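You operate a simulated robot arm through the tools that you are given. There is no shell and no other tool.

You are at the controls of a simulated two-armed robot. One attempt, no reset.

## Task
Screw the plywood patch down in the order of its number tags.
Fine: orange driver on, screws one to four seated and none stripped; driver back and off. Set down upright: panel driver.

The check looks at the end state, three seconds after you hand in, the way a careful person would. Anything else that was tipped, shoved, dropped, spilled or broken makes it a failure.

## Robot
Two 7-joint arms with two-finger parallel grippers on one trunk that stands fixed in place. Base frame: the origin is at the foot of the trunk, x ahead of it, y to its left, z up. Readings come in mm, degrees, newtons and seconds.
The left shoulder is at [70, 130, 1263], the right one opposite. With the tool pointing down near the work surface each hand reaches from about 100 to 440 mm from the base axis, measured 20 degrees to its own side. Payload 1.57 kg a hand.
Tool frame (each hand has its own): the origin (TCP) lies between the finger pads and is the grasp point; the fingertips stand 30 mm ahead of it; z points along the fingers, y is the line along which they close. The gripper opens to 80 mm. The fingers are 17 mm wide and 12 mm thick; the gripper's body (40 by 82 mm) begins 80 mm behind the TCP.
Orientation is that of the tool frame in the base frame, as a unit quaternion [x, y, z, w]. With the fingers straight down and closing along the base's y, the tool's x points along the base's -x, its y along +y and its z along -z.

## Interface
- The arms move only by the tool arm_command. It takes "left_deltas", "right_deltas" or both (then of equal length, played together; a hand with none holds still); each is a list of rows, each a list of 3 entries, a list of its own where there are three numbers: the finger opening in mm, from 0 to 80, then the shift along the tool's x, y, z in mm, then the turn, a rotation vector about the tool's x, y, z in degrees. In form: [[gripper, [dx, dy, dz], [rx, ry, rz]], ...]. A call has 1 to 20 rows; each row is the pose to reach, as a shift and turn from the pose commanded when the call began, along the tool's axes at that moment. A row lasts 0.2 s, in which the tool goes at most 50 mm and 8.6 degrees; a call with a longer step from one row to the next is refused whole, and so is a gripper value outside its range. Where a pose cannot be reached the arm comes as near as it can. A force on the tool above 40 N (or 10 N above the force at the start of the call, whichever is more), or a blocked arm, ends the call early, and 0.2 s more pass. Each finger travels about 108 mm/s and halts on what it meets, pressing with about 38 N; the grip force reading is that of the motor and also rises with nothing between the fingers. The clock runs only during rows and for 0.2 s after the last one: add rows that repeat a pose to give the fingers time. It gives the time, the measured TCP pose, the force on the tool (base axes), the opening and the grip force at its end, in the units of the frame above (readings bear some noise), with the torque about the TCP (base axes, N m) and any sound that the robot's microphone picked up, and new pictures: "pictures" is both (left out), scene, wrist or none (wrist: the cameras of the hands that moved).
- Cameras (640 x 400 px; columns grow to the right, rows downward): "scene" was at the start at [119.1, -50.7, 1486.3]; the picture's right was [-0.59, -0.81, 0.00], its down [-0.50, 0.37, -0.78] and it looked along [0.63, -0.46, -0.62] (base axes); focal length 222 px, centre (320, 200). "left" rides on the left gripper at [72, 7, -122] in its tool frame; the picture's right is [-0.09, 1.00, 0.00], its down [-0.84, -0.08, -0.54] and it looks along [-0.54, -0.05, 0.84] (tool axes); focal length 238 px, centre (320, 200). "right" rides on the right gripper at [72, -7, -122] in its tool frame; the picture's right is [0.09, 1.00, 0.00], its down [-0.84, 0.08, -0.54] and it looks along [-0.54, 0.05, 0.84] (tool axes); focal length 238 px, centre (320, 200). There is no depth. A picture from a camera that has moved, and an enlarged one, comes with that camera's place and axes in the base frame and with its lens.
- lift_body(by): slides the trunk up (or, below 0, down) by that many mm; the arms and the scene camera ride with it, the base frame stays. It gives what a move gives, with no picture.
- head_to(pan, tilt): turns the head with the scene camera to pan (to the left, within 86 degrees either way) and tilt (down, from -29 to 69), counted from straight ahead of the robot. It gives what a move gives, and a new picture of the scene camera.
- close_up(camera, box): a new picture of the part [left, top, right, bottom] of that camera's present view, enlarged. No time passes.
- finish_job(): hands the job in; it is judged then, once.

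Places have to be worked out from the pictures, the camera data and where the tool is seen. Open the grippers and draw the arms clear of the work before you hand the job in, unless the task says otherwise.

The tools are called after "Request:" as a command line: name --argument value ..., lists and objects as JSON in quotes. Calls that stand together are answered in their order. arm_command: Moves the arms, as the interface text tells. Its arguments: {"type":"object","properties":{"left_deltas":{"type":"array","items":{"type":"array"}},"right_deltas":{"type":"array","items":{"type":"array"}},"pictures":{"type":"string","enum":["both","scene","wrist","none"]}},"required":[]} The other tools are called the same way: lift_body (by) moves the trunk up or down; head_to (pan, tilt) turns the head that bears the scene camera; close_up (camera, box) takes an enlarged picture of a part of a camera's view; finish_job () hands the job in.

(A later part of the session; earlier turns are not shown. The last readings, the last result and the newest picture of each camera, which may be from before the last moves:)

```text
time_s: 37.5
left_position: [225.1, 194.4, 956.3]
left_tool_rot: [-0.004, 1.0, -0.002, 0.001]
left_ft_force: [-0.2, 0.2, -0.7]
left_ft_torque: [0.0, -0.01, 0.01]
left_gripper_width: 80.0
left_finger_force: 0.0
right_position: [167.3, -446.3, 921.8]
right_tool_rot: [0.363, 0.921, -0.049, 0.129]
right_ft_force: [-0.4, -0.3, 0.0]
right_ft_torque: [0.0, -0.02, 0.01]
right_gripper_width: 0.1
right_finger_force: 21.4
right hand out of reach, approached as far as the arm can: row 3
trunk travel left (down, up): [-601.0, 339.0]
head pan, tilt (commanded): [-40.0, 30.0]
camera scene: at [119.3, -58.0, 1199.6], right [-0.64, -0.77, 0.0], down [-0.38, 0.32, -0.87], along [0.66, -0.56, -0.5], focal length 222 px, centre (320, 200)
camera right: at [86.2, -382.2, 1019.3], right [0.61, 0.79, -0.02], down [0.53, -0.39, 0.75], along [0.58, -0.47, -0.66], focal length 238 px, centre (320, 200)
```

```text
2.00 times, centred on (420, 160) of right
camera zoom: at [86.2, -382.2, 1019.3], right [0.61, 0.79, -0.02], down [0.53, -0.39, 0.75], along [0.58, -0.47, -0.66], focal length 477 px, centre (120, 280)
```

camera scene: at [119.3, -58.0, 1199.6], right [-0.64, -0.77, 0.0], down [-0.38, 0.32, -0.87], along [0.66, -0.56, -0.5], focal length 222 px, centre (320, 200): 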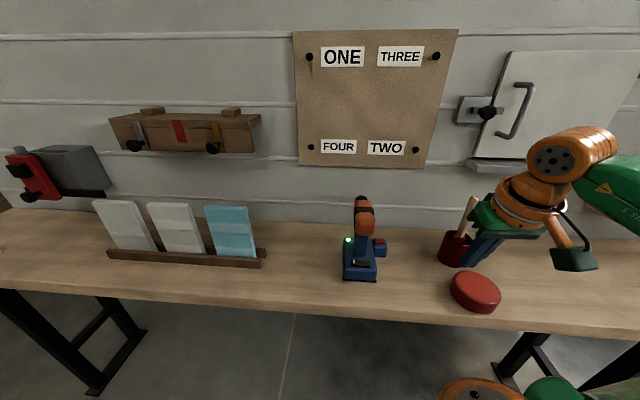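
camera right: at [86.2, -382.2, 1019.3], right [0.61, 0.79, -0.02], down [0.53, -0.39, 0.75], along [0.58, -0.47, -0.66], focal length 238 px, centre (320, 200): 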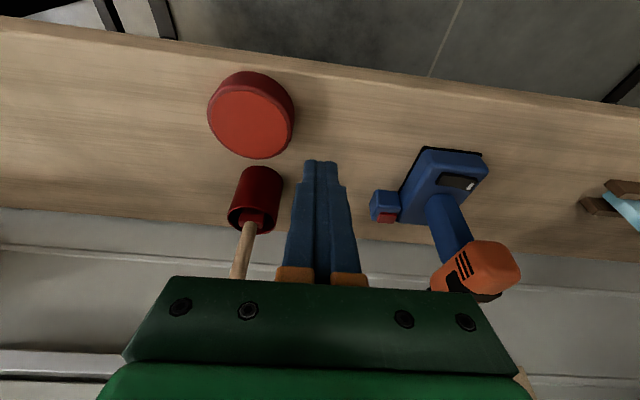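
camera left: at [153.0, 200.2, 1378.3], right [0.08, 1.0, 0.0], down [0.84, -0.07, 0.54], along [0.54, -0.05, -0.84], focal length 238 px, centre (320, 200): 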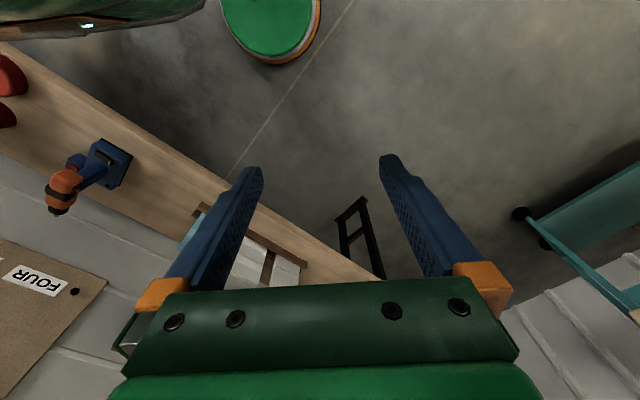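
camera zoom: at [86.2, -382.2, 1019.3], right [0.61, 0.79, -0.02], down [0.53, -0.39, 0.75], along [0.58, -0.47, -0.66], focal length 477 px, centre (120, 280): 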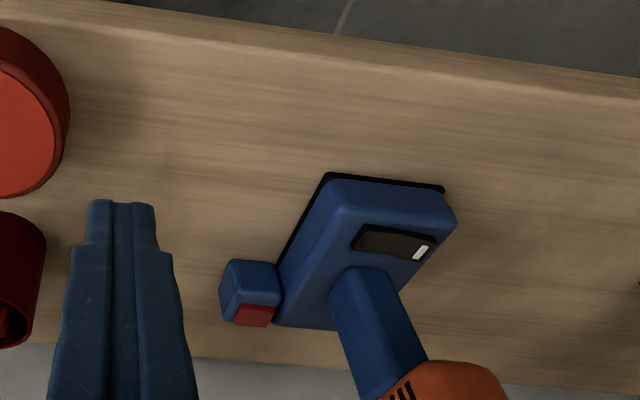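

The rocker is back to its original state, the lamp is on and the driver hasn't moved. I'll take precise close-ups of the four screws from this lower viewpoint to pin down their positions.

Request:
close_up --camera "scene" --box '[290, 42, 330, 67]'

Request:
close_up --camera "scene" --box '[416, 42, 456, 67]'

Request:
close_up --camera "scene" --box '[290, 135, 330, 160]'

Request:
close_up --camera "scene" --box '[396, 137, 436, 162]'

```text
16.00 times, centred on (310, 54) of scene
camera zoom: at [119.3, -58.0, 1199.6], right [-0.64, -0.77, 0.0], down [-0.38, 0.32, -0.87], along [0.66, -0.56, -0.5], focal length 3548 px, centre (480, 2528)
```

zoom: 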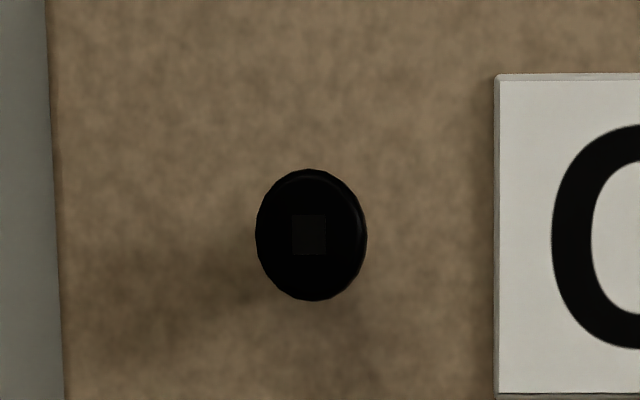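

```text
16.00 times, centred on (436, 54) of scene
camera zoom: at [119.3, -58.0, 1199.6], right [-0.64, -0.77, 0.0], down [-0.38, 0.32, -0.87], along [0.66, -0.56, -0.5], focal length 3548 px, centre (-1536, 2528)
```

zoom: 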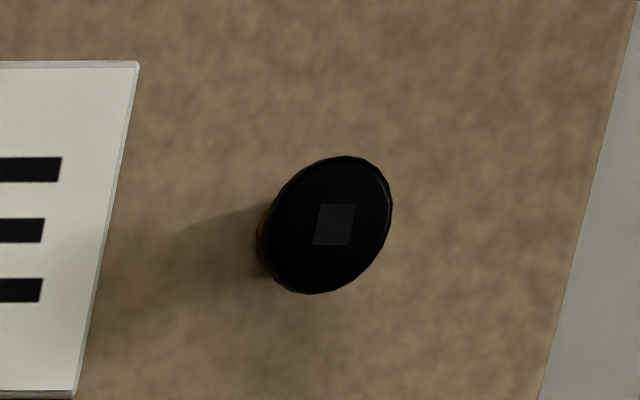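

```text
16.00 times, centred on (310, 148) of scene
camera zoom: at [119.3, -58.0, 1199.6], right [-0.64, -0.77, 0.0], down [-0.38, 0.32, -0.87], along [0.66, -0.56, -0.5], focal length 3548 px, centre (480, 1040)
```

zoom: 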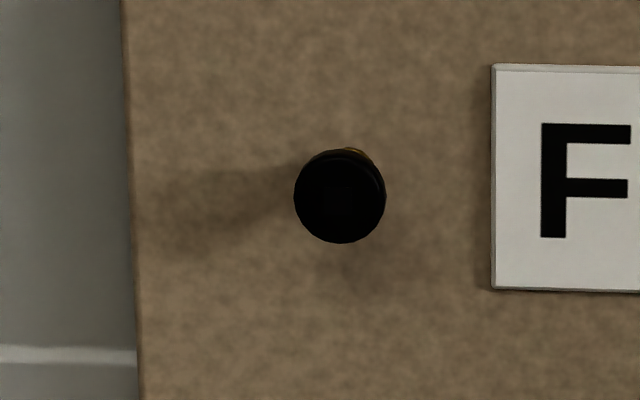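

```text
16.00 times, centred on (416, 150) of scene
camera zoom: at [119.3, -58.0, 1199.6], right [-0.64, -0.77, 0.0], down [-0.38, 0.32, -0.87], along [0.66, -0.56, -0.5], focal length 3548 px, centre (-1216, 1008)
```

zoom: 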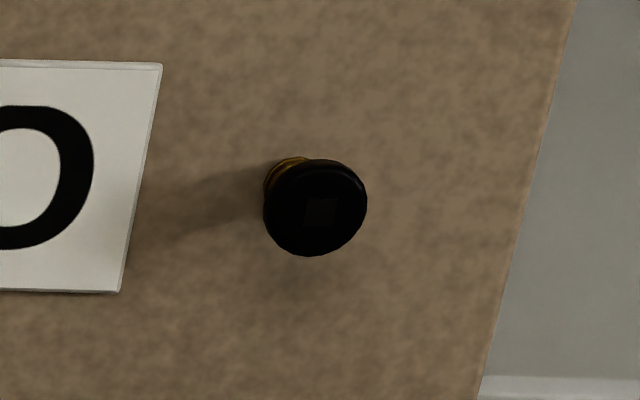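

Triangulating again gives tighter numbers. In a 45° frame (N toward the wall, L to the left):

| Item | N | L | z |
|---|---|---|---|
| Screws ONE and FOUR | ≈728-730 | 121 | ≈1230 and 1018 |
| Screws THREE and TWO | ≈730 | -163 | ≈1230 and 1014 |
| Driver body (heading -45°, about 40 × 46 mm) | – | -21 | ≈907 |
| Bit tip | 660 | – | – |

I'll grip the body from behind with the tool horizontal, so I'm reorienting the open hand at a safe spot behind the bench edge.

Request:
arm_command --right_deltas '[[20, [-2.1, 19.6, -6.7], [0.2, -8.2, 0.1]], [40, [-4.3, 39.2, -13.4], [0.4, -16.5, 0.2]], [60, [-6.4, 58.8, -20.1], [0.6, -24.7, 0.4]], [80, [-8.6, 78.4, -26.8], [0.8, -32.9, 0.5]], [80, [-10.7, 98, -33.5], [1.0, -41.2, 0.6]], [80, [-12.9, 117.6, -40.2], [1.2, -49.4, 0.7]], [80, [-15, 137.2, -46.9], [1.4, -57.6, 0.9]], [80, [-17.2, 156.8, -53.6], [1.6, -65.9, 1.0]], [80, [-19.3, 176.3, -60.2], [1.85, -74.1, 1.1]], [80, [-19.3, 176.3, -60.2], [1.85, -74.1, 1.1]]]' --pictures "both"

```text
time_s: 39.7
left_position: [224.3, 192.4, 956.6]
left_tool_rot: [-0.006, 1.0, -0.001, 0.001]
left_ft_force: [-0.7, 0.5, 0.0]
left_ft_torque: [0.02, 0.0, 0.03]
left_gripper_width: 80.3
left_finger_force: 0.1
right_position: [382.4, -300.0, 1009.6]
right_tool_rot: [0.27, 0.653, -0.269, 0.654]
right_ft_force: [-0.2, -0.3, 0.3]
right_ft_torque: [-0.01, -0.01, -0.02]
right_gripper_width: 80.0
right_finger_force: 0.0
right hand out of reach, approached as far as the arm can: row 4, 5, 6, 7, 8, 9, 10
trunk travel left (down, up): [-601.0, 339.0]
head pan, tilt (commanded): [-40.0, 30.0]
camera scene: at [118.4, -59.3, 1199.6], right [-0.64, -0.77, 0.0], down [-0.38, 0.32, -0.87], along [0.66, -0.56, -0.5], focal length 222 px, centre (320, 200)
camera right: at [291.2, -219.7, 936.9], right [0.7, 0.71, -0.09], down [-0.33, 0.44, 0.84], along [0.63, -0.56, 0.54], focal length 238 px, centre (320, 200)
```

scene: 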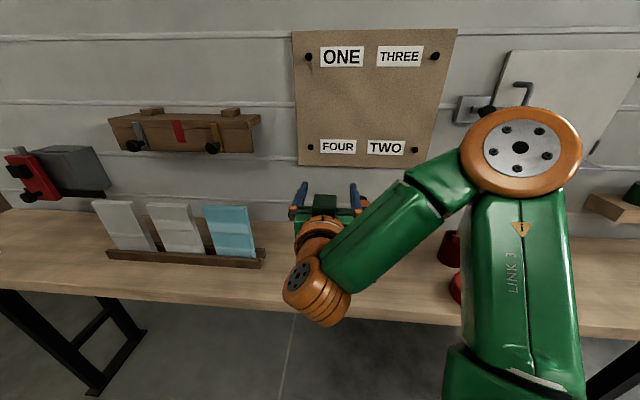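
right: 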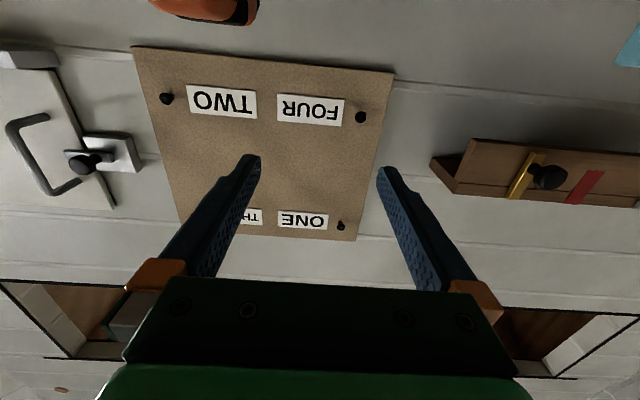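

The horizontal orientation is exact, but the hand couldn't get as close to the trunk as I asked (it's at N≈482, L≈58, z≈1010). Lowering the open fingers over the body from above avoids that limit. I'll lower the trunk 60 mm first for margin, then position above the body.

Request:
lift_body --by -60

Request:
arm_command --right_deltas '[[80, [-40, 0, 0], [0, 0, 0]], [80, [-70, 0, 20], [0, 0, 0]], [80, [-70, -35, 45], [0, 0, 0]], [80, [-70, -70, 70], [0, 0, 0]], [80, [-70, -79.4, 79.5], [0, 0, 0]], [80, [-70, -79.4, 79.5], [0, 0, 0]]]' --pictures "both"

```text
time_s: 40.7
left_position: [225.2, 193.5, 896.1]
left_tool_rot: [-0.006, 1.0, -0.002, 0.001]
left_ft_force: [0.2, 0.3, 0.0]
left_ft_torque: [0.02, -0.03, 0.02]
left_gripper_width: 79.8
left_finger_force: 0.1
right_position: [383.8, -299.9, 949.6]
right_tool_rot: [0.27, 0.654, -0.271, 0.653]
right_ft_force: [0.1, -1.0, -0.1]
right_ft_torque: [0.0, -0.01, 0.0]
right_gripper_width: 80.0
right_finger_force: 0.0
trunk travel left (down, up): [-541.0, 399.0]
head pan, tilt (commanded): [-40.0, 30.0]
```

```text
time_s: 42.1
left_position: [225.5, 194.3, 896.2]
left_tool_rot: [-0.006, 1.0, -0.002, 0.002]
left_ft_force: [0.1, -0.4, -0.2]
left_ft_torque: [0.01, -0.04, 0.0]
left_gripper_width: 79.9
left_finger_force: 0.0
right_position: [385.6, -414.1, 1019.9]
right_tool_rot: [0.27, 0.654, -0.271, 0.653]
right_ft_force: [0.4, -1.0, 0.5]
right_ft_torque: [-0.01, -0.01, -0.02]
right_gripper_width: 80.1
right_finger_force: 0.1
trunk travel left (down, up): [-541.0, 399.0]
head pan, tilt (commanded): [-40.0, 30.0]
camera scene: at [119.0, -58.1, 1139.6], right [-0.64, -0.77, 0.0], down [-0.38, 0.32, -0.87], along [0.66, -0.56, -0.5], focal length 222 px, centre (320, 200)
camera right: at [292.3, -332.6, 947.1], right [0.7, 0.7, -0.09], down [-0.33, 0.44, 0.84], along [0.63, -0.56, 0.54], focal length 238 px, centre (320, 200)
```

scene: 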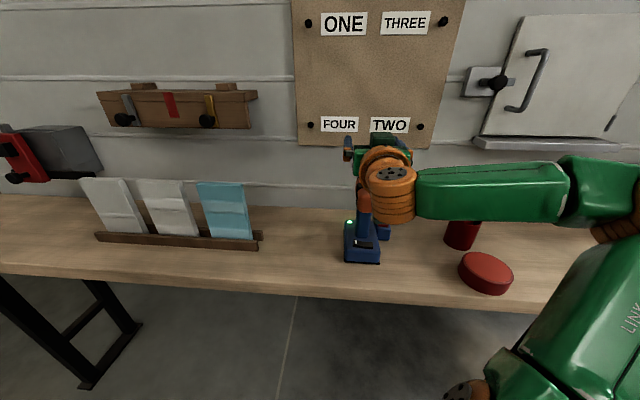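
right: 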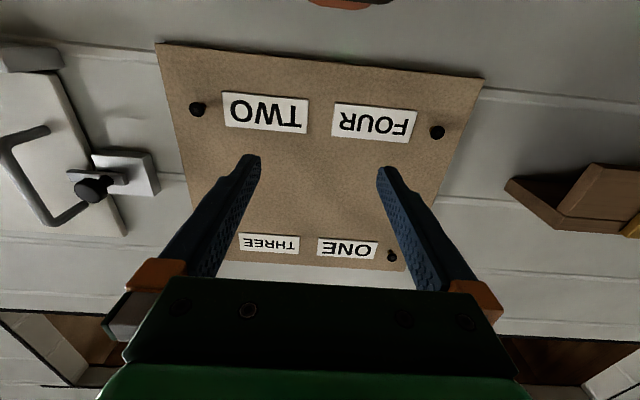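

The TCP is above the body at N≈565, L≈-20, z≈1020. I'll check the lateral alignment with a close-up before descending.

Request:
close_up --camera "scene" --box '[320, 120, 440, 270]'

Request:
head_to --pan -60 --tilt 30

Request:
close_up --camera "scene" --box '[180, 120, 300, 270]'

```text
2.67 times, centred on (380, 195) of scene
camera zoom: at [119.0, -58.1, 1139.6], right [-0.64, -0.77, 0.0], down [-0.38, 0.32, -0.87], along [0.66, -0.56, -0.5], focal length 591 px, centre (160, 213)
```

zoom: 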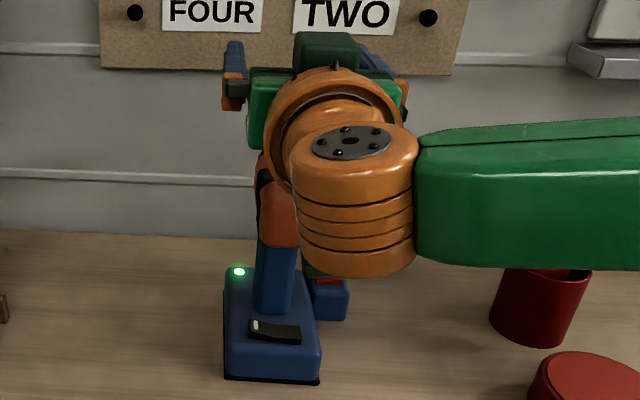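

```text
time_s: 42.9
left_position: [224.6, 193.6, 895.9]
left_tool_rot: [-0.006, 1.0, -0.002, 0.002]
left_ft_force: [0.4, -0.5, 0.3]
left_ft_torque: [0.0, -0.01, 0.02]
left_gripper_width: 80.0
left_finger_force: 0.1
right_position: [384.8, -412.9, 1018.8]
right_tool_rot: [0.269, 0.654, -0.271, 0.653]
right_ft_force: [-0.1, -0.2, 0.0]
right_ft_torque: [0.0, 0.01, 0.0]
right_gripper_width: 79.9
right_finger_force: 0.0
trunk travel left (down, up): [-541.0, 399.0]
head pan, tilt (commanded): [-60.0, 30.0]
camera scene: at [95.1, -78.1, 1139.6], right [-0.87, -0.5, 0.0], down [-0.25, 0.43, -0.87], along [0.43, -0.75, -0.5], focal length 222 px, centre (320, 200)
```

scene: 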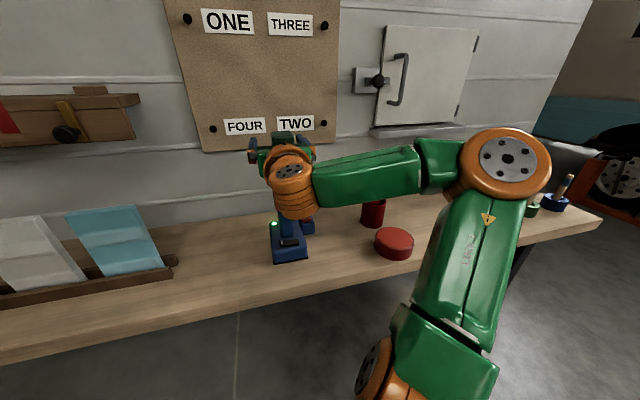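

```text
2.67 times, centred on (240, 195) of scene
camera zoom: at [95.1, -78.1, 1139.6], right [-0.87, -0.5, 0.0], down [-0.25, 0.43, -0.87], along [0.43, -0.75, -0.5], focal length 591 px, centre (533, 213)
```

zoom: 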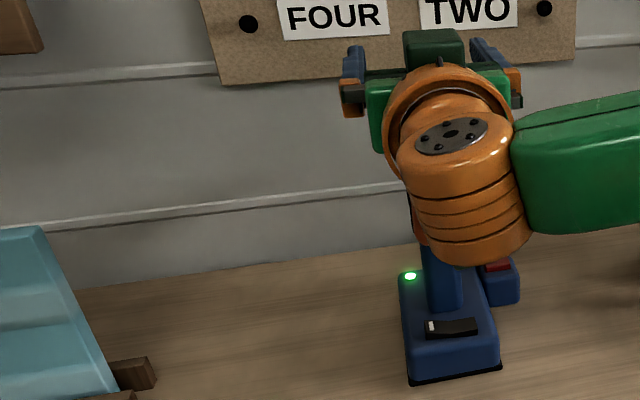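

The numbers put the body midway between the fingers. I'll descend 112 mm in steps and watch the force.

Request:
arm_command --right_deltas '[[80, [30, -0.5, -1], [0, 0, 0]], [80, [60, -0.9, -2], [0, 0, 0]], [80, [80, -0.9, -3], [0, 0, 0]], [80, [95, -0.9, -3], [0, 0, 0]], [80, [105, -0.9, -3], [0, 0, 0]], [80, [112, -0.9, -3], [0, 0, 0]], [80, [112, -0.9, -3], [0, 0, 0]]]' --pictures "both"

Request:
close_up --camera "scene" --box '[220, 150, 340, 270]'

```text
time_s: 44.5
left_position: [225.3, 193.8, 897.1]
left_tool_rot: [-0.005, 1.0, -0.002, 0.001]
left_ft_force: [-1.0, -0.1, -0.2]
left_ft_torque: [-0.02, 0.02, -0.01]
left_gripper_width: 79.8
left_finger_force: 0.0
right_position: [380.7, -410.1, 907.3]
right_tool_rot: [0.27, 0.654, -0.271, 0.653]
right_ft_force: [0.9, 0.6, 0.5]
right_ft_torque: [0.01, 0.02, 0.07]
right_gripper_width: 80.2
right_finger_force: 0.1
trunk travel left (down, up): [-541.0, 399.0]
head pan, tilt (commanded): [-60.0, 30.0]
camera scene: at [94.9, -78.3, 1139.6], right [-0.87, -0.5, 0.0], down [-0.25, 0.43, -0.87], along [0.43, -0.75, -0.5], focal length 222 px, centre (320, 200)
camera right: at [288.3, -330.0, 835.4], right [0.7, 0.7, -0.09], down [-0.33, 0.44, 0.84], along [0.63, -0.56, 0.54], focal length 238 px, centre (320, 200)
```

scene: 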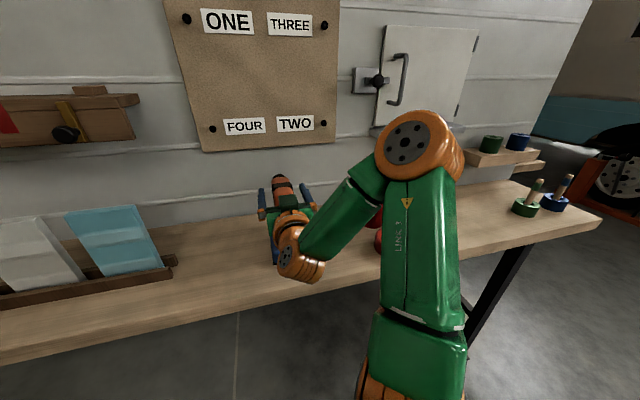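
right: 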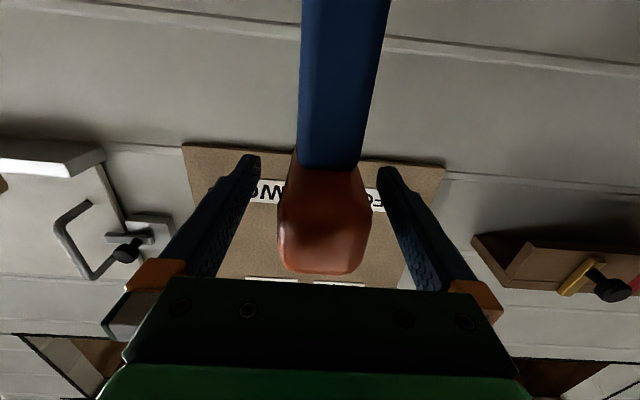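

```text
3.33 times, centred on (280, 210) of scene
camera zoom: at [94.9, -78.3, 1139.6], right [-0.87, -0.5, 0.0], down [-0.25, 0.43, -0.87], along [0.43, -0.75, -0.5], focal length 739 px, centre (453, 167)
```

zoom: 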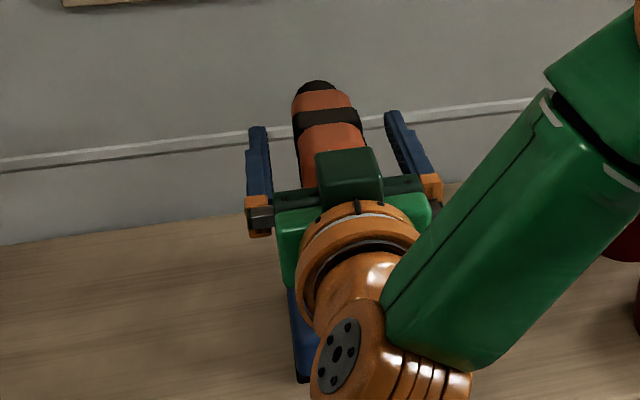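

The body sits centred between the fingers (L≈-20.8, z≈907). I'll close the grip.

Request:
arm_command --right_deltas '[[60, [0, 0, 0], [0, 0, 0]], [45, [0, 0, 0], [0, 0, 0]], [30, [0, 0, 0], [0, 0, 0]], [20, [0, 0, 0], [0, 0, 0]], [20, [0, 0, 0], [0, 0, 0]]]' --pictures "both"

```text
time_s: 45.7
left_position: [226.6, 193.8, 896.1]
left_tool_rot: [-0.006, 1.0, -0.002, 0.001]
left_ft_force: [0.1, -0.8, 0.0]
left_ft_torque: [0.01, -0.03, -0.02]
left_gripper_width: 80.0
left_finger_force: 0.1
right_position: [381.3, -409.7, 908.0]
right_tool_rot: [0.269, 0.654, -0.27, 0.653]
right_ft_force: [0.9, 3.1, 0.7]
right_ft_torque: [0.25, -0.23, 0.4]
right_gripper_width: 41.8
right_finger_force: 38.0
trunk travel left (down, up): [-541.0, 399.0]
head pan, tilt (commanded): [-60.0, 30.0]
camera scene: at [95.7, -77.3, 1139.6], right [-0.87, -0.5, 0.0], down [-0.25, 0.43, -0.87], along [0.43, -0.75, -0.5], focal length 222 px, centre (320, 200)
camera right: at [289.1, -329.1, 835.6], right [0.7, 0.7, -0.1], down [-0.33, 0.44, 0.84], along [0.63, -0.56, 0.54], focal length 238 px, centre (320, 200)
```

scene: 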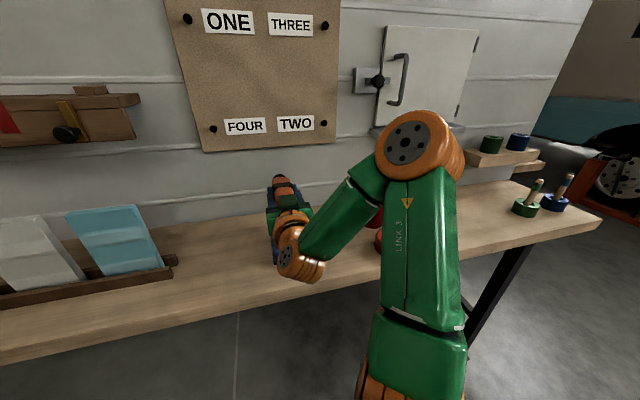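
right: 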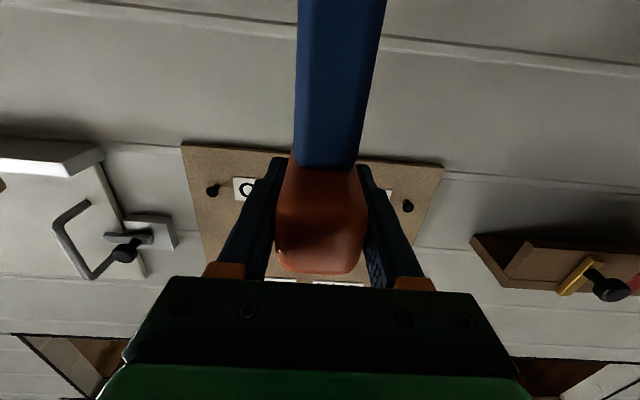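

The grip is solid: 41.8 mm opening at 38 N, at TCP (381.3, -409.7, 908.0), which I'll use as the return pose. I'll lift slightly and check that it's secure.

Request:
arm_command --right_deltas '[[20, [-8, 0, 0], [0, 0, 0]], [20, [-20, 0, 0], [0, 0, 0]], [20, [-40, 0, 0], [0, 0, 0]], [20, [-60, 0, 0], [0, 0, 0]], [20, [-60, 0, 0], [0, 0, 0]]]' --pictures "both"

Request:
close_up --camera "scene" --box '[220, 130, 340, 270]'

```text
time_s: 46.9
left_position: [226.7, 192.8, 896.5]
left_tool_rot: [-0.005, 1.0, -0.001, 0.001]
left_ft_force: [0.2, 0.2, 0.4]
left_ft_torque: [-0.01, 0.0, -0.01]
left_gripper_width: 79.9
left_finger_force: 0.0
right_position: [382.2, -412.1, 964.4]
right_tool_rot: [0.27, 0.655, -0.271, 0.652]
right_ft_force: [0.5, 0.9, -8.3]
right_ft_torque: [0.04, -0.04, -0.02]
right_gripper_width: 41.7
right_finger_force: 37.6
trunk travel left (down, up): [-541.0, 399.0]
head pan, tilt (commanded): [-60.0, 30.0]
camera scene: at [96.8, -80.1, 1139.3], right [-0.87, -0.5, 0.0], down [-0.25, 0.43, -0.86], along [0.43, -0.75, -0.5], focal length 222 px, centre (320, 200)
camera right: at [290.3, -330.8, 893.8], right [0.7, 0.7, -0.09], down [-0.32, 0.44, 0.84], along [0.63, -0.56, 0.54], focal length 238 px, centre (320, 200)
```

scene: 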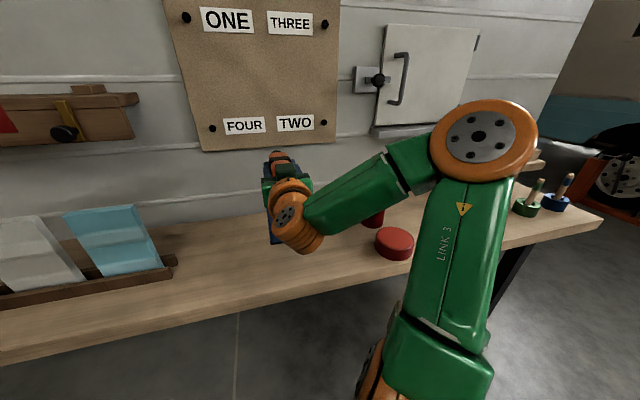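
right: 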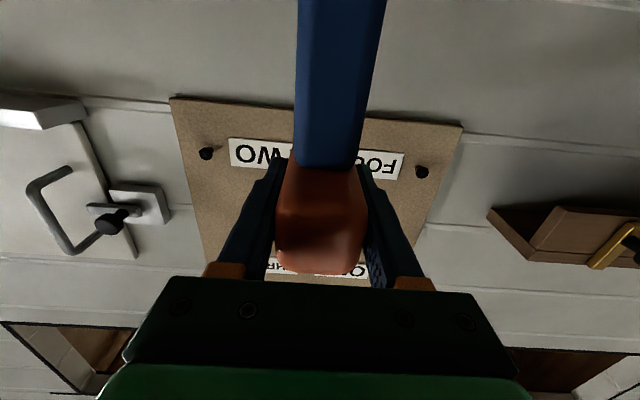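

```text
2.86 times, centred on (280, 200) of scene
camera zoom: at [96.8, -80.1, 1139.3], right [-0.87, -0.5, 0.0], down [-0.25, 0.43, -0.86], along [0.43, -0.75, -0.5], focal length 634 px, centre (434, 200)
```

zoom: 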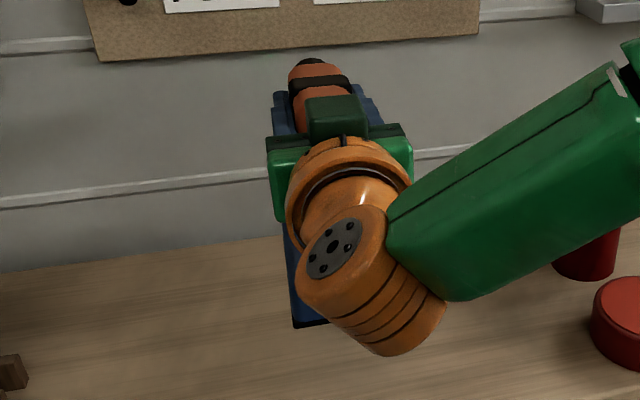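

The driver lifted cleanly (8.3 N, balanced). I'll raise the trunk 270 mm so the hand comes to screw ONE's height.

Request:
lift_body --by 270

Request:
head_to --pan -40 --tilt 30

Request:
close_up --camera "scene" --box '[280, 100, 440, 220]'

```text
time_s: 49.7
left_position: [226.9, 192.1, 1165.5]
left_tool_rot: [-0.006, 1.0, -0.001, 0.001]
left_ft_force: [0.4, 0.8, 1.3]
left_ft_torque: [-0.01, 0.02, 0.01]
left_gripper_width: 80.0
left_finger_force: 0.1
right_position: [383.6, -411.7, 1235.0]
right_tool_rot: [0.271, 0.654, -0.271, 0.652]
right_ft_force: [0.1, -0.7, -7.3]
right_ft_torque: [0.03, 0.01, 0.05]
right_gripper_width: 41.8
right_finger_force: 38.2
trunk travel left (down, up): [-811.0, 129.0]
head pan, tilt (commanded): [-60.0, 30.0]
```

```text
time_s: 50.5
left_position: [227.5, 190.1, 1167.2]
left_tool_rot: [-0.006, 1.0, 0.0, 0.002]
left_ft_force: [-1.2, -0.2, 0.8]
left_ft_torque: [-0.01, 0.03, -0.01]
left_gripper_width: 80.0
left_finger_force: 0.0
right_position: [382.9, -410.8, 1235.2]
right_tool_rot: [0.27, 0.654, -0.271, 0.652]
right_ft_force: [1.0, 0.1, -8.5]
right_ft_torque: [0.03, 0.02, 0.0]
right_gripper_width: 41.8
right_finger_force: 37.8
trunk travel left (down, up): [-811.0, 129.0]
head pan, tilt (commanded): [-40.0, 30.0]
camera scene: at [121.0, -60.2, 1409.3], right [-0.64, -0.77, 0.0], down [-0.38, 0.32, -0.86], along [0.66, -0.56, -0.5], focal length 222 px, centre (320, 200)
```

scene: 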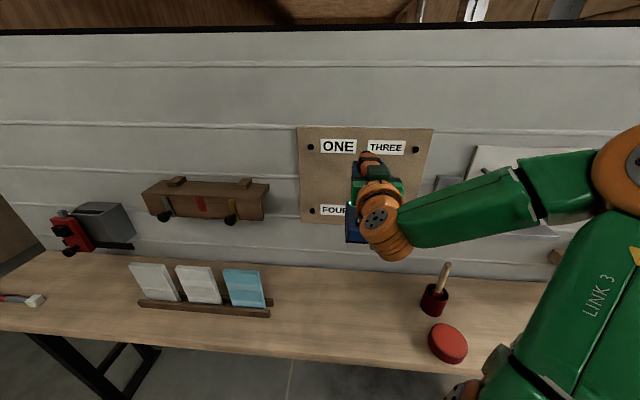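

```text
3.33 times, centred on (360, 160) of scene
camera zoom: at [121.0, -60.2, 1409.3], right [-0.64, -0.77, 0.0], down [-0.38, 0.32, -0.86], along [0.66, -0.56, -0.5], focal length 739 px, centre (187, 333)
```

zoom: 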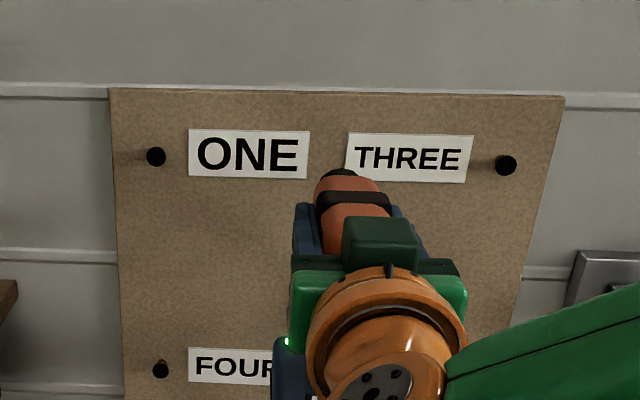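

The power pod lifted with the driver, so it's part of it. Refined triangulation puts the bit tip about 99 mm ahead of the TCP and level with it. I'll use the left wrist camera as a side view: moving the left hand to about (460, 22, 1229) and looking along the wall to see the bit and screws together.

Request:
arm_command --left_deltas '[[80, [-19.4, -14, -5.2], [3.6, -4, 6.3]], [80, [-38.7, -28, -10.3], [7.2, -8, 12.7]], [80, [-58.1, -42, -15.5], [10.7, -11.9, 19]], [80, [-77.4, -56, -20.6], [14.3, -15.9, 25.3]], [80, [-96.8, -70, -25.8], [17.9, -19.9, 31.6]], [80, [-116.2, -84, -30.9], [21.5, -23.9, 38]], [80, [-135.5, -98, -36.1], [25, -27.8, 44.3]], [80, [-154.9, -112, -41.2], [28.6, -31.8, 50.6]], [80, [-174.2, -126, -46.4], [32.2, -35.8, 56.9]], [80, [-193.6, -140, -51.5], [35.8, -39.8, 63.3]], [80, [-213, -154, -56.7], [39.3, -43.7, 69.6]], [80, [-232.3, -168, -61.8], [42.9, -47.7, 75.9]], [80, [-232.3, -168, -61.8], [42.9, -47.7, 75.9]]]' --pictures "both"

```text
time_s: 53.3
left_position: [306.5, 48.8, 1264.6]
left_tool_rot: [0.571, 0.656, -0.328, 0.369]
left_ft_force: [0.4, 0.4, -0.9]
left_ft_torque: [-0.02, 0.02, 0.01]
left_gripper_width: 80.0
left_finger_force: 0.0
left hand out of reach, approached as far as the arm can: row 9, 10, 11, 12, 13
right_position: [384.3, -412.2, 1236.4]
right_tool_rot: [0.27, 0.655, -0.271, 0.651]
right_ft_force: [0.0, -0.4, -8.7]
right_ft_torque: [0.06, 0.01, -0.02]
right_gripper_width: 42.0
right_finger_force: 38.1
trunk travel left (down, up): [-811.0, 129.0]
head pan, tilt (commanded): [-40.0, 30.0]
camera scene: at [121.4, -60.5, 1409.2], right [-0.64, -0.77, 0.0], down [-0.38, 0.32, -0.86], along [0.66, -0.56, -0.5], focal length 222 px, centre (320, 200)
camera left: at [294.6, 191.0, 1266.1], right [0.99, 0.09, 0.07], down [-0.07, 0.03, 1.0], along [0.08, -1.0, 0.03], focal length 238 px, centre (320, 200)
```

scene: 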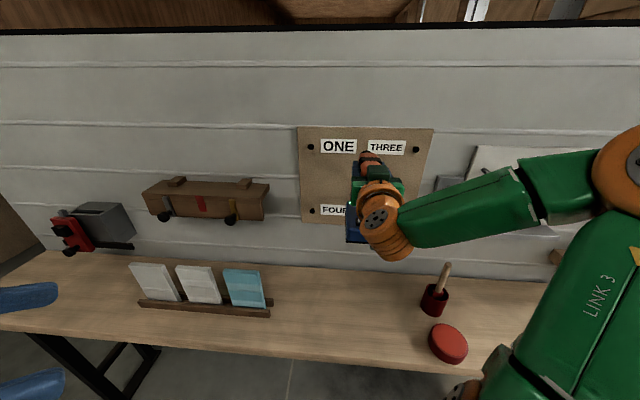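
left: 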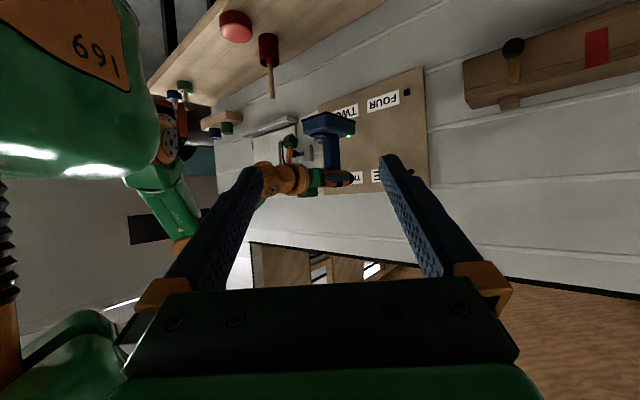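

The left camera is at (295, 191, 1266) and shows the driver and board from the side, upside down. I'll zoom in on the bit.

Request:
close_up --camera "left" --box '[290, 100, 440, 200]'

Request:
close_up --camera "left" --box '[325, 160, 385, 200]'

```text
4.00 times, centred on (365, 150) of left
camera zoom: at [294.6, 191.0, 1266.1], right [0.99, 0.09, 0.07], down [-0.07, 0.03, 1.0], along [0.08, -1.0, 0.03], focal length 953 px, centre (140, 400)
```

zoom: 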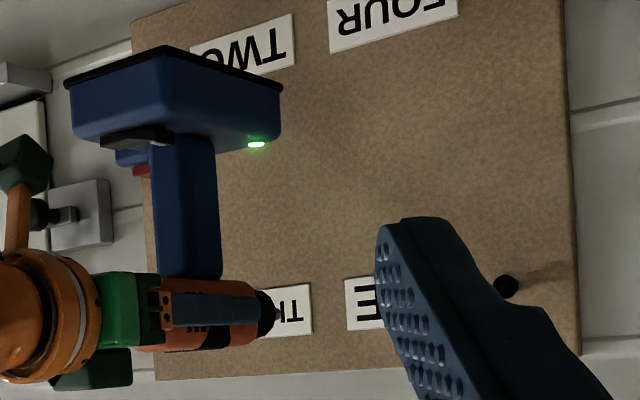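

```text
10.00 times, centred on (355, 180) of left
camera zoom: at [294.6, 191.0, 1266.1], right [0.99, 0.09, 0.07], down [-0.07, 0.03, 1.0], along [0.08, -1.0, 0.03], focal length 2384 px, centre (-30, 400)
```

zoom: 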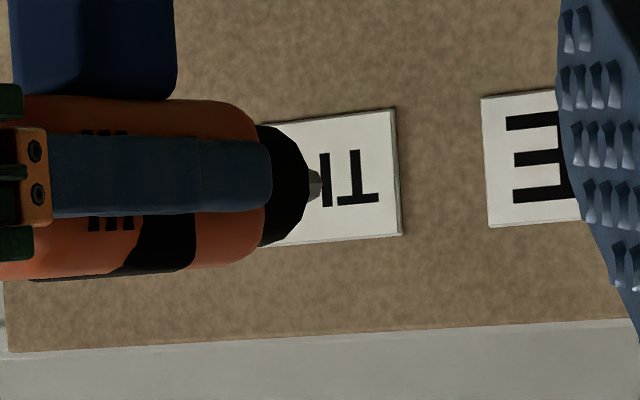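

The left camera shows the bit tip clearly. I'll move the driver over in front of ONE with the tip about 35 mm short, and turn the left camera 18° so ONE sits between its fingers.

Request:
arm_command --right_deltas '[[20, [2, 35, 8], [0, 0, 0]], [20, [4, 70, 16], [0, 0, 0]], [20, [6, 105, 24], [0, 0, 0]], [20, [6, 141.1, 31], [0, 0, 0]], [20, [6, 141.1, 31], [0, 0, 0]]]' --left_deltas '[[80, [0, 0, 0], [-5.2, 0, -3.1]], [80, [0, 0, 0], [-10.3, -0.1, -6.1]], [80, [0, 0, 0], [-15.5, -0.2, -9.2]], [80, [0, 0, 0], [-15.5, -0.2, -9.2]], [80, [0, 0, 0], [-15.5, -0.2, -9.2]]]' --pictures "both"

Request:
close_up --camera "left" --box '[300, 140, 380, 190]'

```text
time_s: 54.5
left_position: [308.2, 50.7, 1263.1]
left_tool_rot: [0.471, 0.731, -0.268, 0.416]
left_ft_force: [-0.3, 0.4, -0.6]
left_ft_torque: [0.0, 0.01, 0.03]
left_gripper_width: 80.0
left_finger_force: 0.0
right_position: [505.7, -332.9, 1226.9]
right_tool_rot: [0.271, 0.655, -0.272, 0.651]
right_ft_force: [-1.5, 0.5, -8.3]
right_ft_torque: [0.03, 0.01, 0.01]
right_gripper_width: 42.2
right_finger_force: 38.0
trunk travel left (down, up): [-811.0, 129.0]
head pan, tilt (commanded): [-40.0, 30.0]
camera scene: at [121.8, -59.7, 1409.3], right [-0.64, -0.77, 0.0], down [-0.39, 0.32, -0.86], along [0.66, -0.56, -0.5], focal length 222 px, centre (320, 200)
camera right: at [413.8, -252.2, 1156.0], right [0.7, 0.7, -0.1], down [-0.32, 0.44, 0.84], along [0.63, -0.56, 0.54], focal length 238 px, centre (320, 200)
camera left: at [255.8, 183.3, 1263.8], right [0.92, 0.37, 0.08], down [-0.09, 0.0, 1.0], along [0.37, -0.93, 0.04], focal length 238 px, centre (320, 200)
```

scene: 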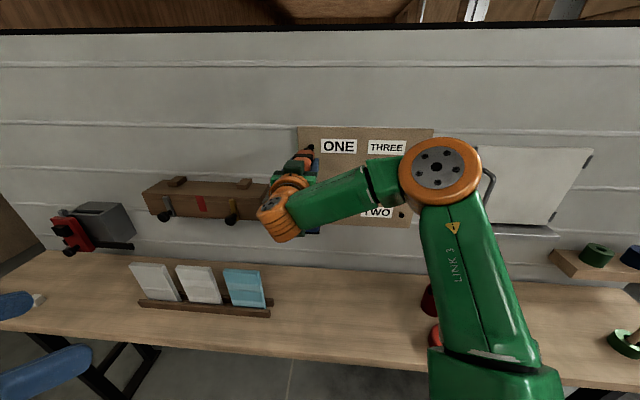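
right: 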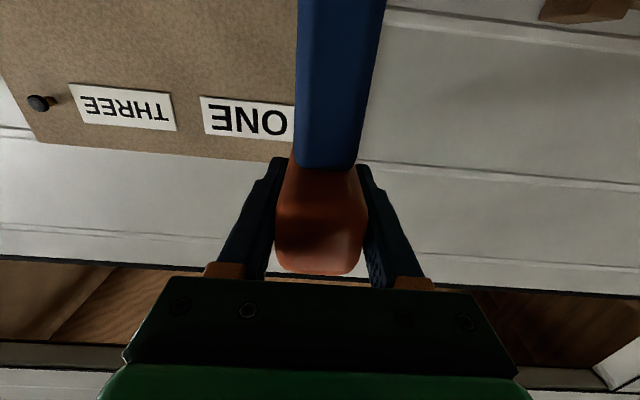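
left: 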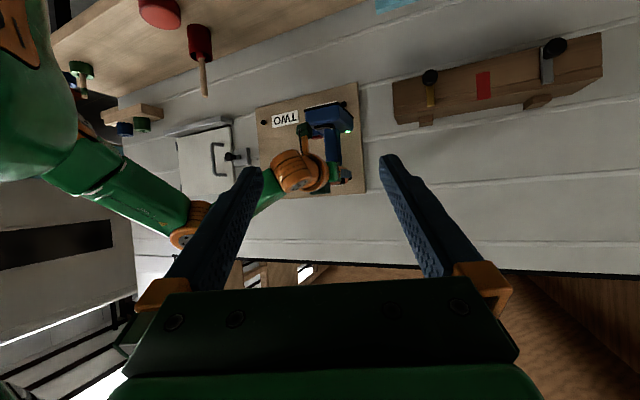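

```text
8.00 times, centred on (340, 165) of left
camera zoom: at [255.8, 183.3, 1263.8], right [0.92, 0.37, 0.08], down [-0.09, 0.0, 1.0], along [0.37, -0.93, 0.04], focal length 1907 px, centre (160, 480)
```

zoom: 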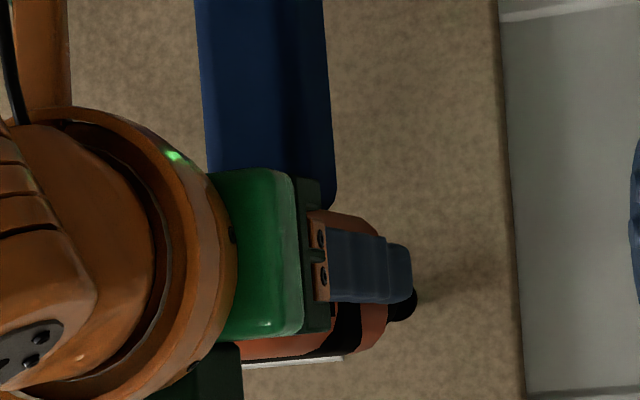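

This angle is too shallow to see the tip behind the finger, so I'll rely on geometry that several views agree on. ONE is at N≈728, L≈120.5, Z≈1231, and the tip offset is (+98.7, -0.8, +1). The TCP is at N=593, L=122.2, Z=1227. I'll correct by -1 in L and +3 in Z, then advance to about 8 mm short.

Request:
arm_command --right_deltas '[[20, [-3.2, -1, 8], [0, 0, 0]], [20, [-3.2, -1, 18], [0, 0, 0]], [20, [-3.2, -1, 27], [0, 0, 0]], [20, [-3.2, -1, 27], [0, 0, 0]]]' --pictures "both"

Request:
close_up --camera "scene" --box '[260, 120, 360, 190]'

Request:
close_up --camera "left" --box '[310, 140, 370, 190]'

```text
time_s: 55.5
left_position: [308.6, 49.5, 1263.2]
left_tool_rot: [0.47, 0.731, -0.267, 0.416]
left_ft_force: [0.3, -0.8, 0.7]
left_ft_torque: [-0.04, -0.04, -0.02]
left_gripper_width: 80.2
left_finger_force: 0.1
right_position: [524.1, -354.7, 1231.1]
right_tool_rot: [0.27, 0.655, -0.271, 0.651]
right_ft_force: [-0.9, -0.6, -7.7]
right_ft_torque: [0.07, 0.01, 0.0]
right_gripper_width: 42.1
right_finger_force: 38.1
trunk travel left (down, up): [-811.0, 129.0]
head pan, tilt (commanded): [-40.0, 30.0]
camera scene: at [121.9, -59.7, 1409.3], right [-0.64, -0.77, 0.0], down [-0.39, 0.32, -0.86], along [0.66, -0.56, -0.5], focal length 222 px, centre (320, 200)
camera right: at [431.3, -272.4, 1159.3], right [0.7, 0.7, -0.1], down [-0.32, 0.44, 0.84], along [0.63, -0.56, 0.54], focal length 238 px, centre (320, 200)
```

scene: 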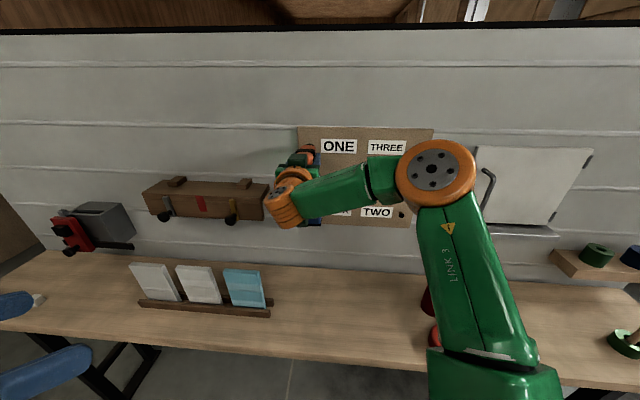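
right: 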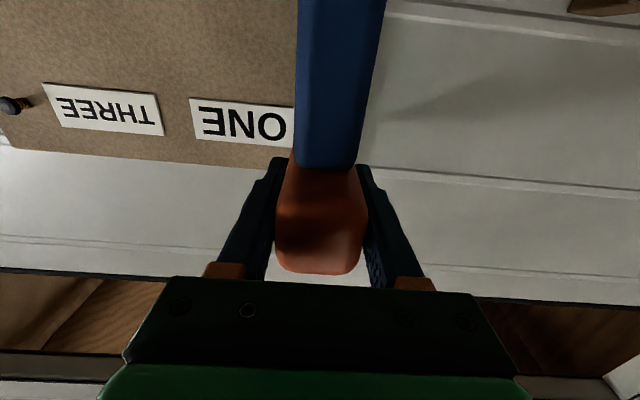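

```text
5.71 times, centred on (310, 155) of scene
camera zoom: at [121.9, -59.7, 1409.3], right [-0.64, -0.77, 0.0], down [-0.39, 0.32, -0.86], along [0.66, -0.56, -0.5], focal length 1267 px, centre (377, 457)
```

zoom: 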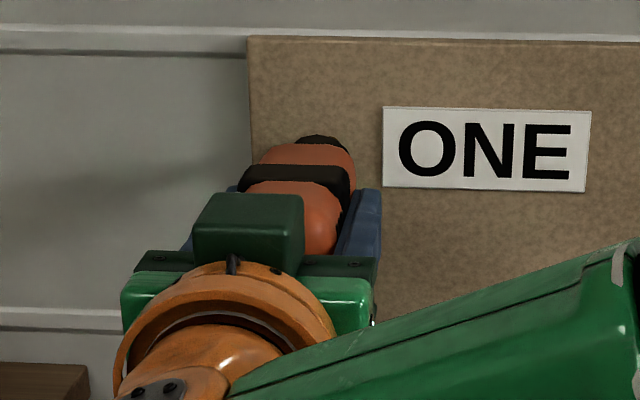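

```text
8.00 times, centred on (340, 165) of left
camera zoom: at [256.0, 183.3, 1263.8], right [0.92, 0.37, 0.08], down [-0.09, 0.0, 1.0], along [0.37, -0.93, 0.04], focal length 1907 px, centre (160, 480)
```

zoom: 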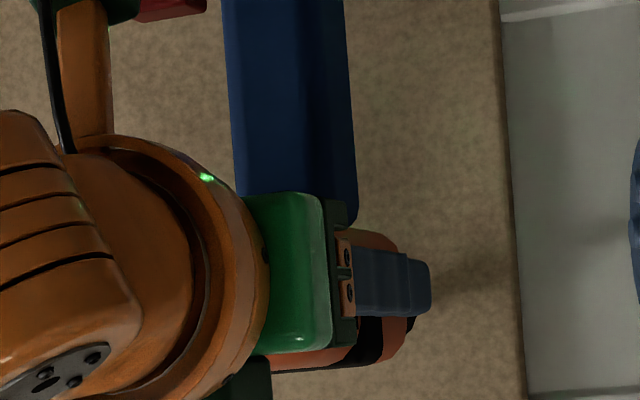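

The TCP is at N≈621, L≈120-121, Z≈1231, with the tip about 8 mm from the head. I'd like a better side view first, so I'll move the left hand further forward.

Request:
arm_command --left_deltas '[[80, [-10.7, 40, 18], [0, 0, 0]], [80, [-21.4, 80, 36], [0, 0, 0]], [80, [-32, 120, 54], [0, 0, 0]], [80, [-42.7, 159.5, 72.1], [0, 0, 0]], [80, [-42.7, 159.5, 72.1], [0, 0, 0]]]' --pictures "wrist"

```text
time_s: 56.7
left_position: [367.5, 45.7, 1254.0]
left_tool_rot: [0.47, 0.731, -0.267, 0.417]
left_ft_force: [-0.8, 0.6, -1.1]
left_ft_torque: [0.03, 0.01, -0.02]
left_gripper_width: 80.2
left_finger_force: 0.0
left hand out of reach, approached as far as the arm can: row 2, 3, 4, 5
right_position: [524.2, -353.5, 1229.4]
right_tool_rot: [0.27, 0.655, -0.271, 0.652]
right_ft_force: [-0.3, 0.0, -7.6]
right_ft_torque: [0.05, -0.02, 0.02]
right_gripper_width: 42.0
right_finger_force: 38.1
trunk travel left (down, up): [-811.0, 129.0]
head pan, tilt (commanded): [-40.0, 30.0]
camera left: at [314.4, 179.1, 1254.3], right [0.92, 0.37, 0.08], down [-0.09, 0.0, 1.0], along [0.37, -0.93, 0.04], focal length 238 px, centre (320, 200)
```

left: 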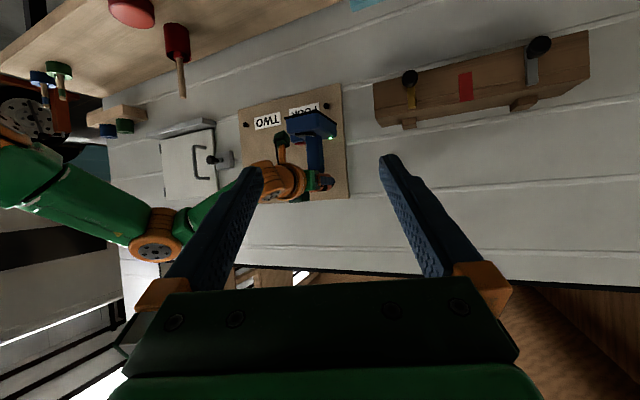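

Request:
close_up --camera "left" --box '[305, 165, 353, 195]'

```text
13.33 times, centred on (329, 180) of left
camera zoom: at [314.4, 179.1, 1254.3], right [0.92, 0.37, 0.08], down [-0.09, 0.0, 1.0], along [0.37, -0.93, 0.04], focal length 3178 px, centre (200, 467)
```

zoom: 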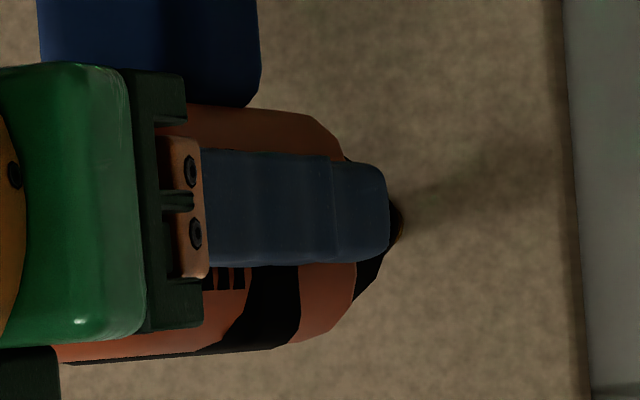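

The side view shows the screw at the right height, within about 1 mm. I'll check the lateral alignment with a tight scene zoom on the chuck and compare it with where ONE appeared from this same head pose.

Request:
close_up --camera "scene" --box '[290, 130, 330, 155]'

```text
16.00 times, centred on (310, 142) of scene
camera zoom: at [122.2, -60.0, 1409.2], right [-0.64, -0.77, 0.0], down [-0.39, 0.32, -0.86], along [0.66, -0.56, -0.5], focal length 3548 px, centre (480, 1120)
```

zoom: 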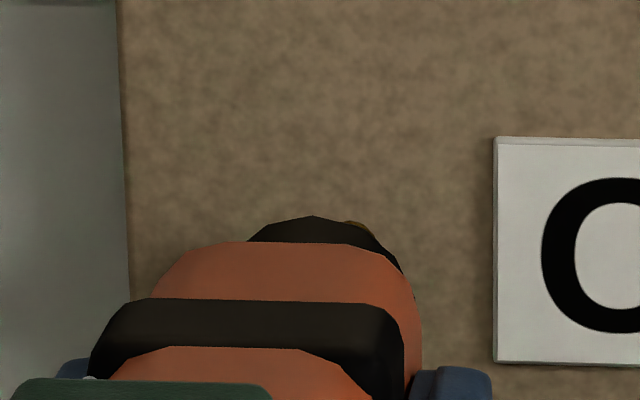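

The brass shank of ONE shows where I predicted it (L≈120.6), and the chuck lines up within about 2 mm. I'll advance slowly toward contact and watch for force and sound.

Request:
arm_command --right_deltas '[[20, [-0.5, 0, 4], [0, 0, 0]], [20, [-0.5, 0, 7], [0, 0, 0]], [20, [-0.5, 0, 9], [0, 0, 0]]]' --pictures "none"

```text
time_s: 57.5
left_position: [365.9, 48.9, 1254.8]
left_tool_rot: [0.471, 0.73, -0.268, 0.417]
left_ft_force: [-0.2, 0.3, -0.5]
left_ft_torque: [0.01, -0.02, -0.02]
left_gripper_width: 79.9
left_finger_force: 0.1
right_position: [528.6, -358.2, 1233.1]
right_tool_rot: [0.27, 0.654, -0.272, 0.652]
right_ft_force: [-2.9, 2.3, -10.7]
right_ft_torque: [0.16, 0.11, -0.02]
right_gripper_width: 42.0
right_finger_force: 38.3
trunk travel left (down, up): [-811.0, 129.0]
head pan, tilt (commanded): [-40.0, 30.0]
```

There's light contact (about 4 N axial) at TCP N≈627, so the head face is at N≈726. A small downward force at the tip suggests I'm about 2 mm high. I'll lower slightly and press a bit further.

Request:
arm_command --right_deltas '[[20, [2, 0, 0], [0, 0, 0]], [20, [2, 0, 2.5], [0, 0, 0]], [20, [2, 0, 4], [0, 0, 0]]]' --pictures "wrist"

```text
time_s: 58.3
left_position: [365.2, 48.1, 1254.0]
left_tool_rot: [0.471, 0.73, -0.268, 0.417]
left_ft_force: [0.2, 0.8, 0.2]
left_ft_torque: [-0.02, 0.01, -0.01]
left_gripper_width: 80.0
left_finger_force: 0.0
right_position: [531.7, -360.6, 1231.7]
right_tool_rot: [0.269, 0.654, -0.272, 0.652]
right_ft_force: [-0.4, 0.7, -6.7]
right_ft_torque: [0.06, 0.04, 0.01]
right_gripper_width: 41.7
right_finger_force: 38.3
trunk travel left (down, up): [-811.0, 129.0]
head pan, tilt (commanded): [-40.0, 30.0]
camera right: at [438.6, -280.7, 1159.7], right [0.7, 0.7, -0.1], down [-0.33, 0.44, 0.84], along [0.63, -0.56, 0.54], focal length 238 px, centre (320, 200)
```

right: 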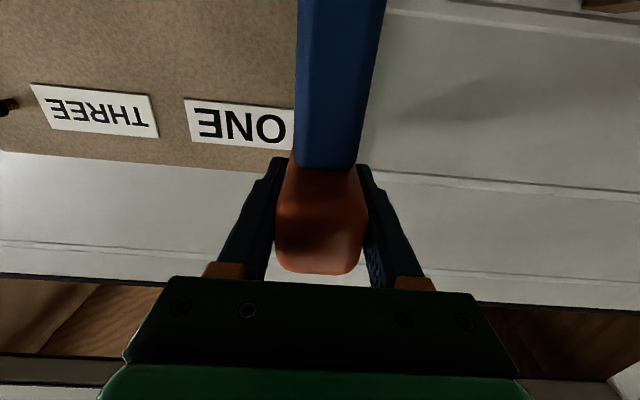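

The TCP moved in 4 mm with almost no axial force, so either the bit entered the recess or the screw is turning in. I'll look from both sides.

Request:
close_up --camera "left" --box '[305, 165, 353, 195]'

Request:
close_up --camera "scene" --box '[290, 130, 330, 155]'

```text
13.33 times, centred on (329, 180) of left
camera zoom: at [312.8, 180.6, 1254.6], right [0.92, 0.37, 0.08], down [-0.09, 0.0, 1.0], along [0.37, -0.93, 0.04], focal length 3178 px, centre (200, 467)
```

zoom: 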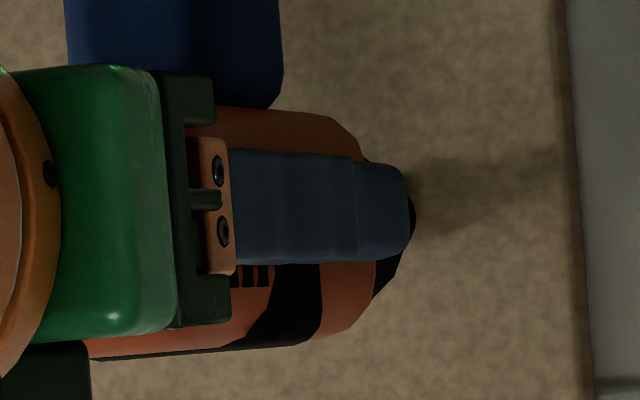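

```text
16.00 times, centred on (310, 142) of scene
camera zoom: at [120.4, -58.3, 1409.5], right [-0.64, -0.77, 0.0], down [-0.38, 0.32, -0.87], along [0.66, -0.56, -0.5], focal length 3548 px, centre (480, 1120)
```

zoom: 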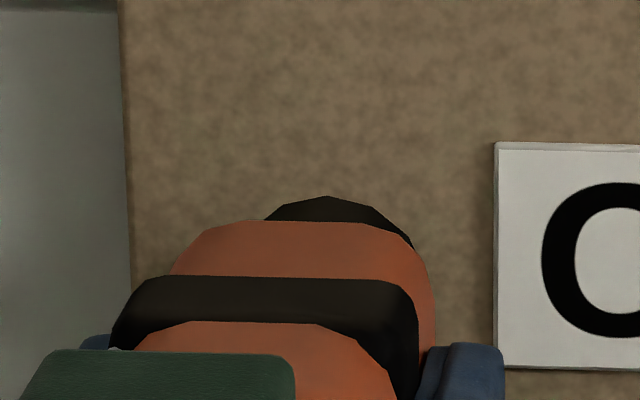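

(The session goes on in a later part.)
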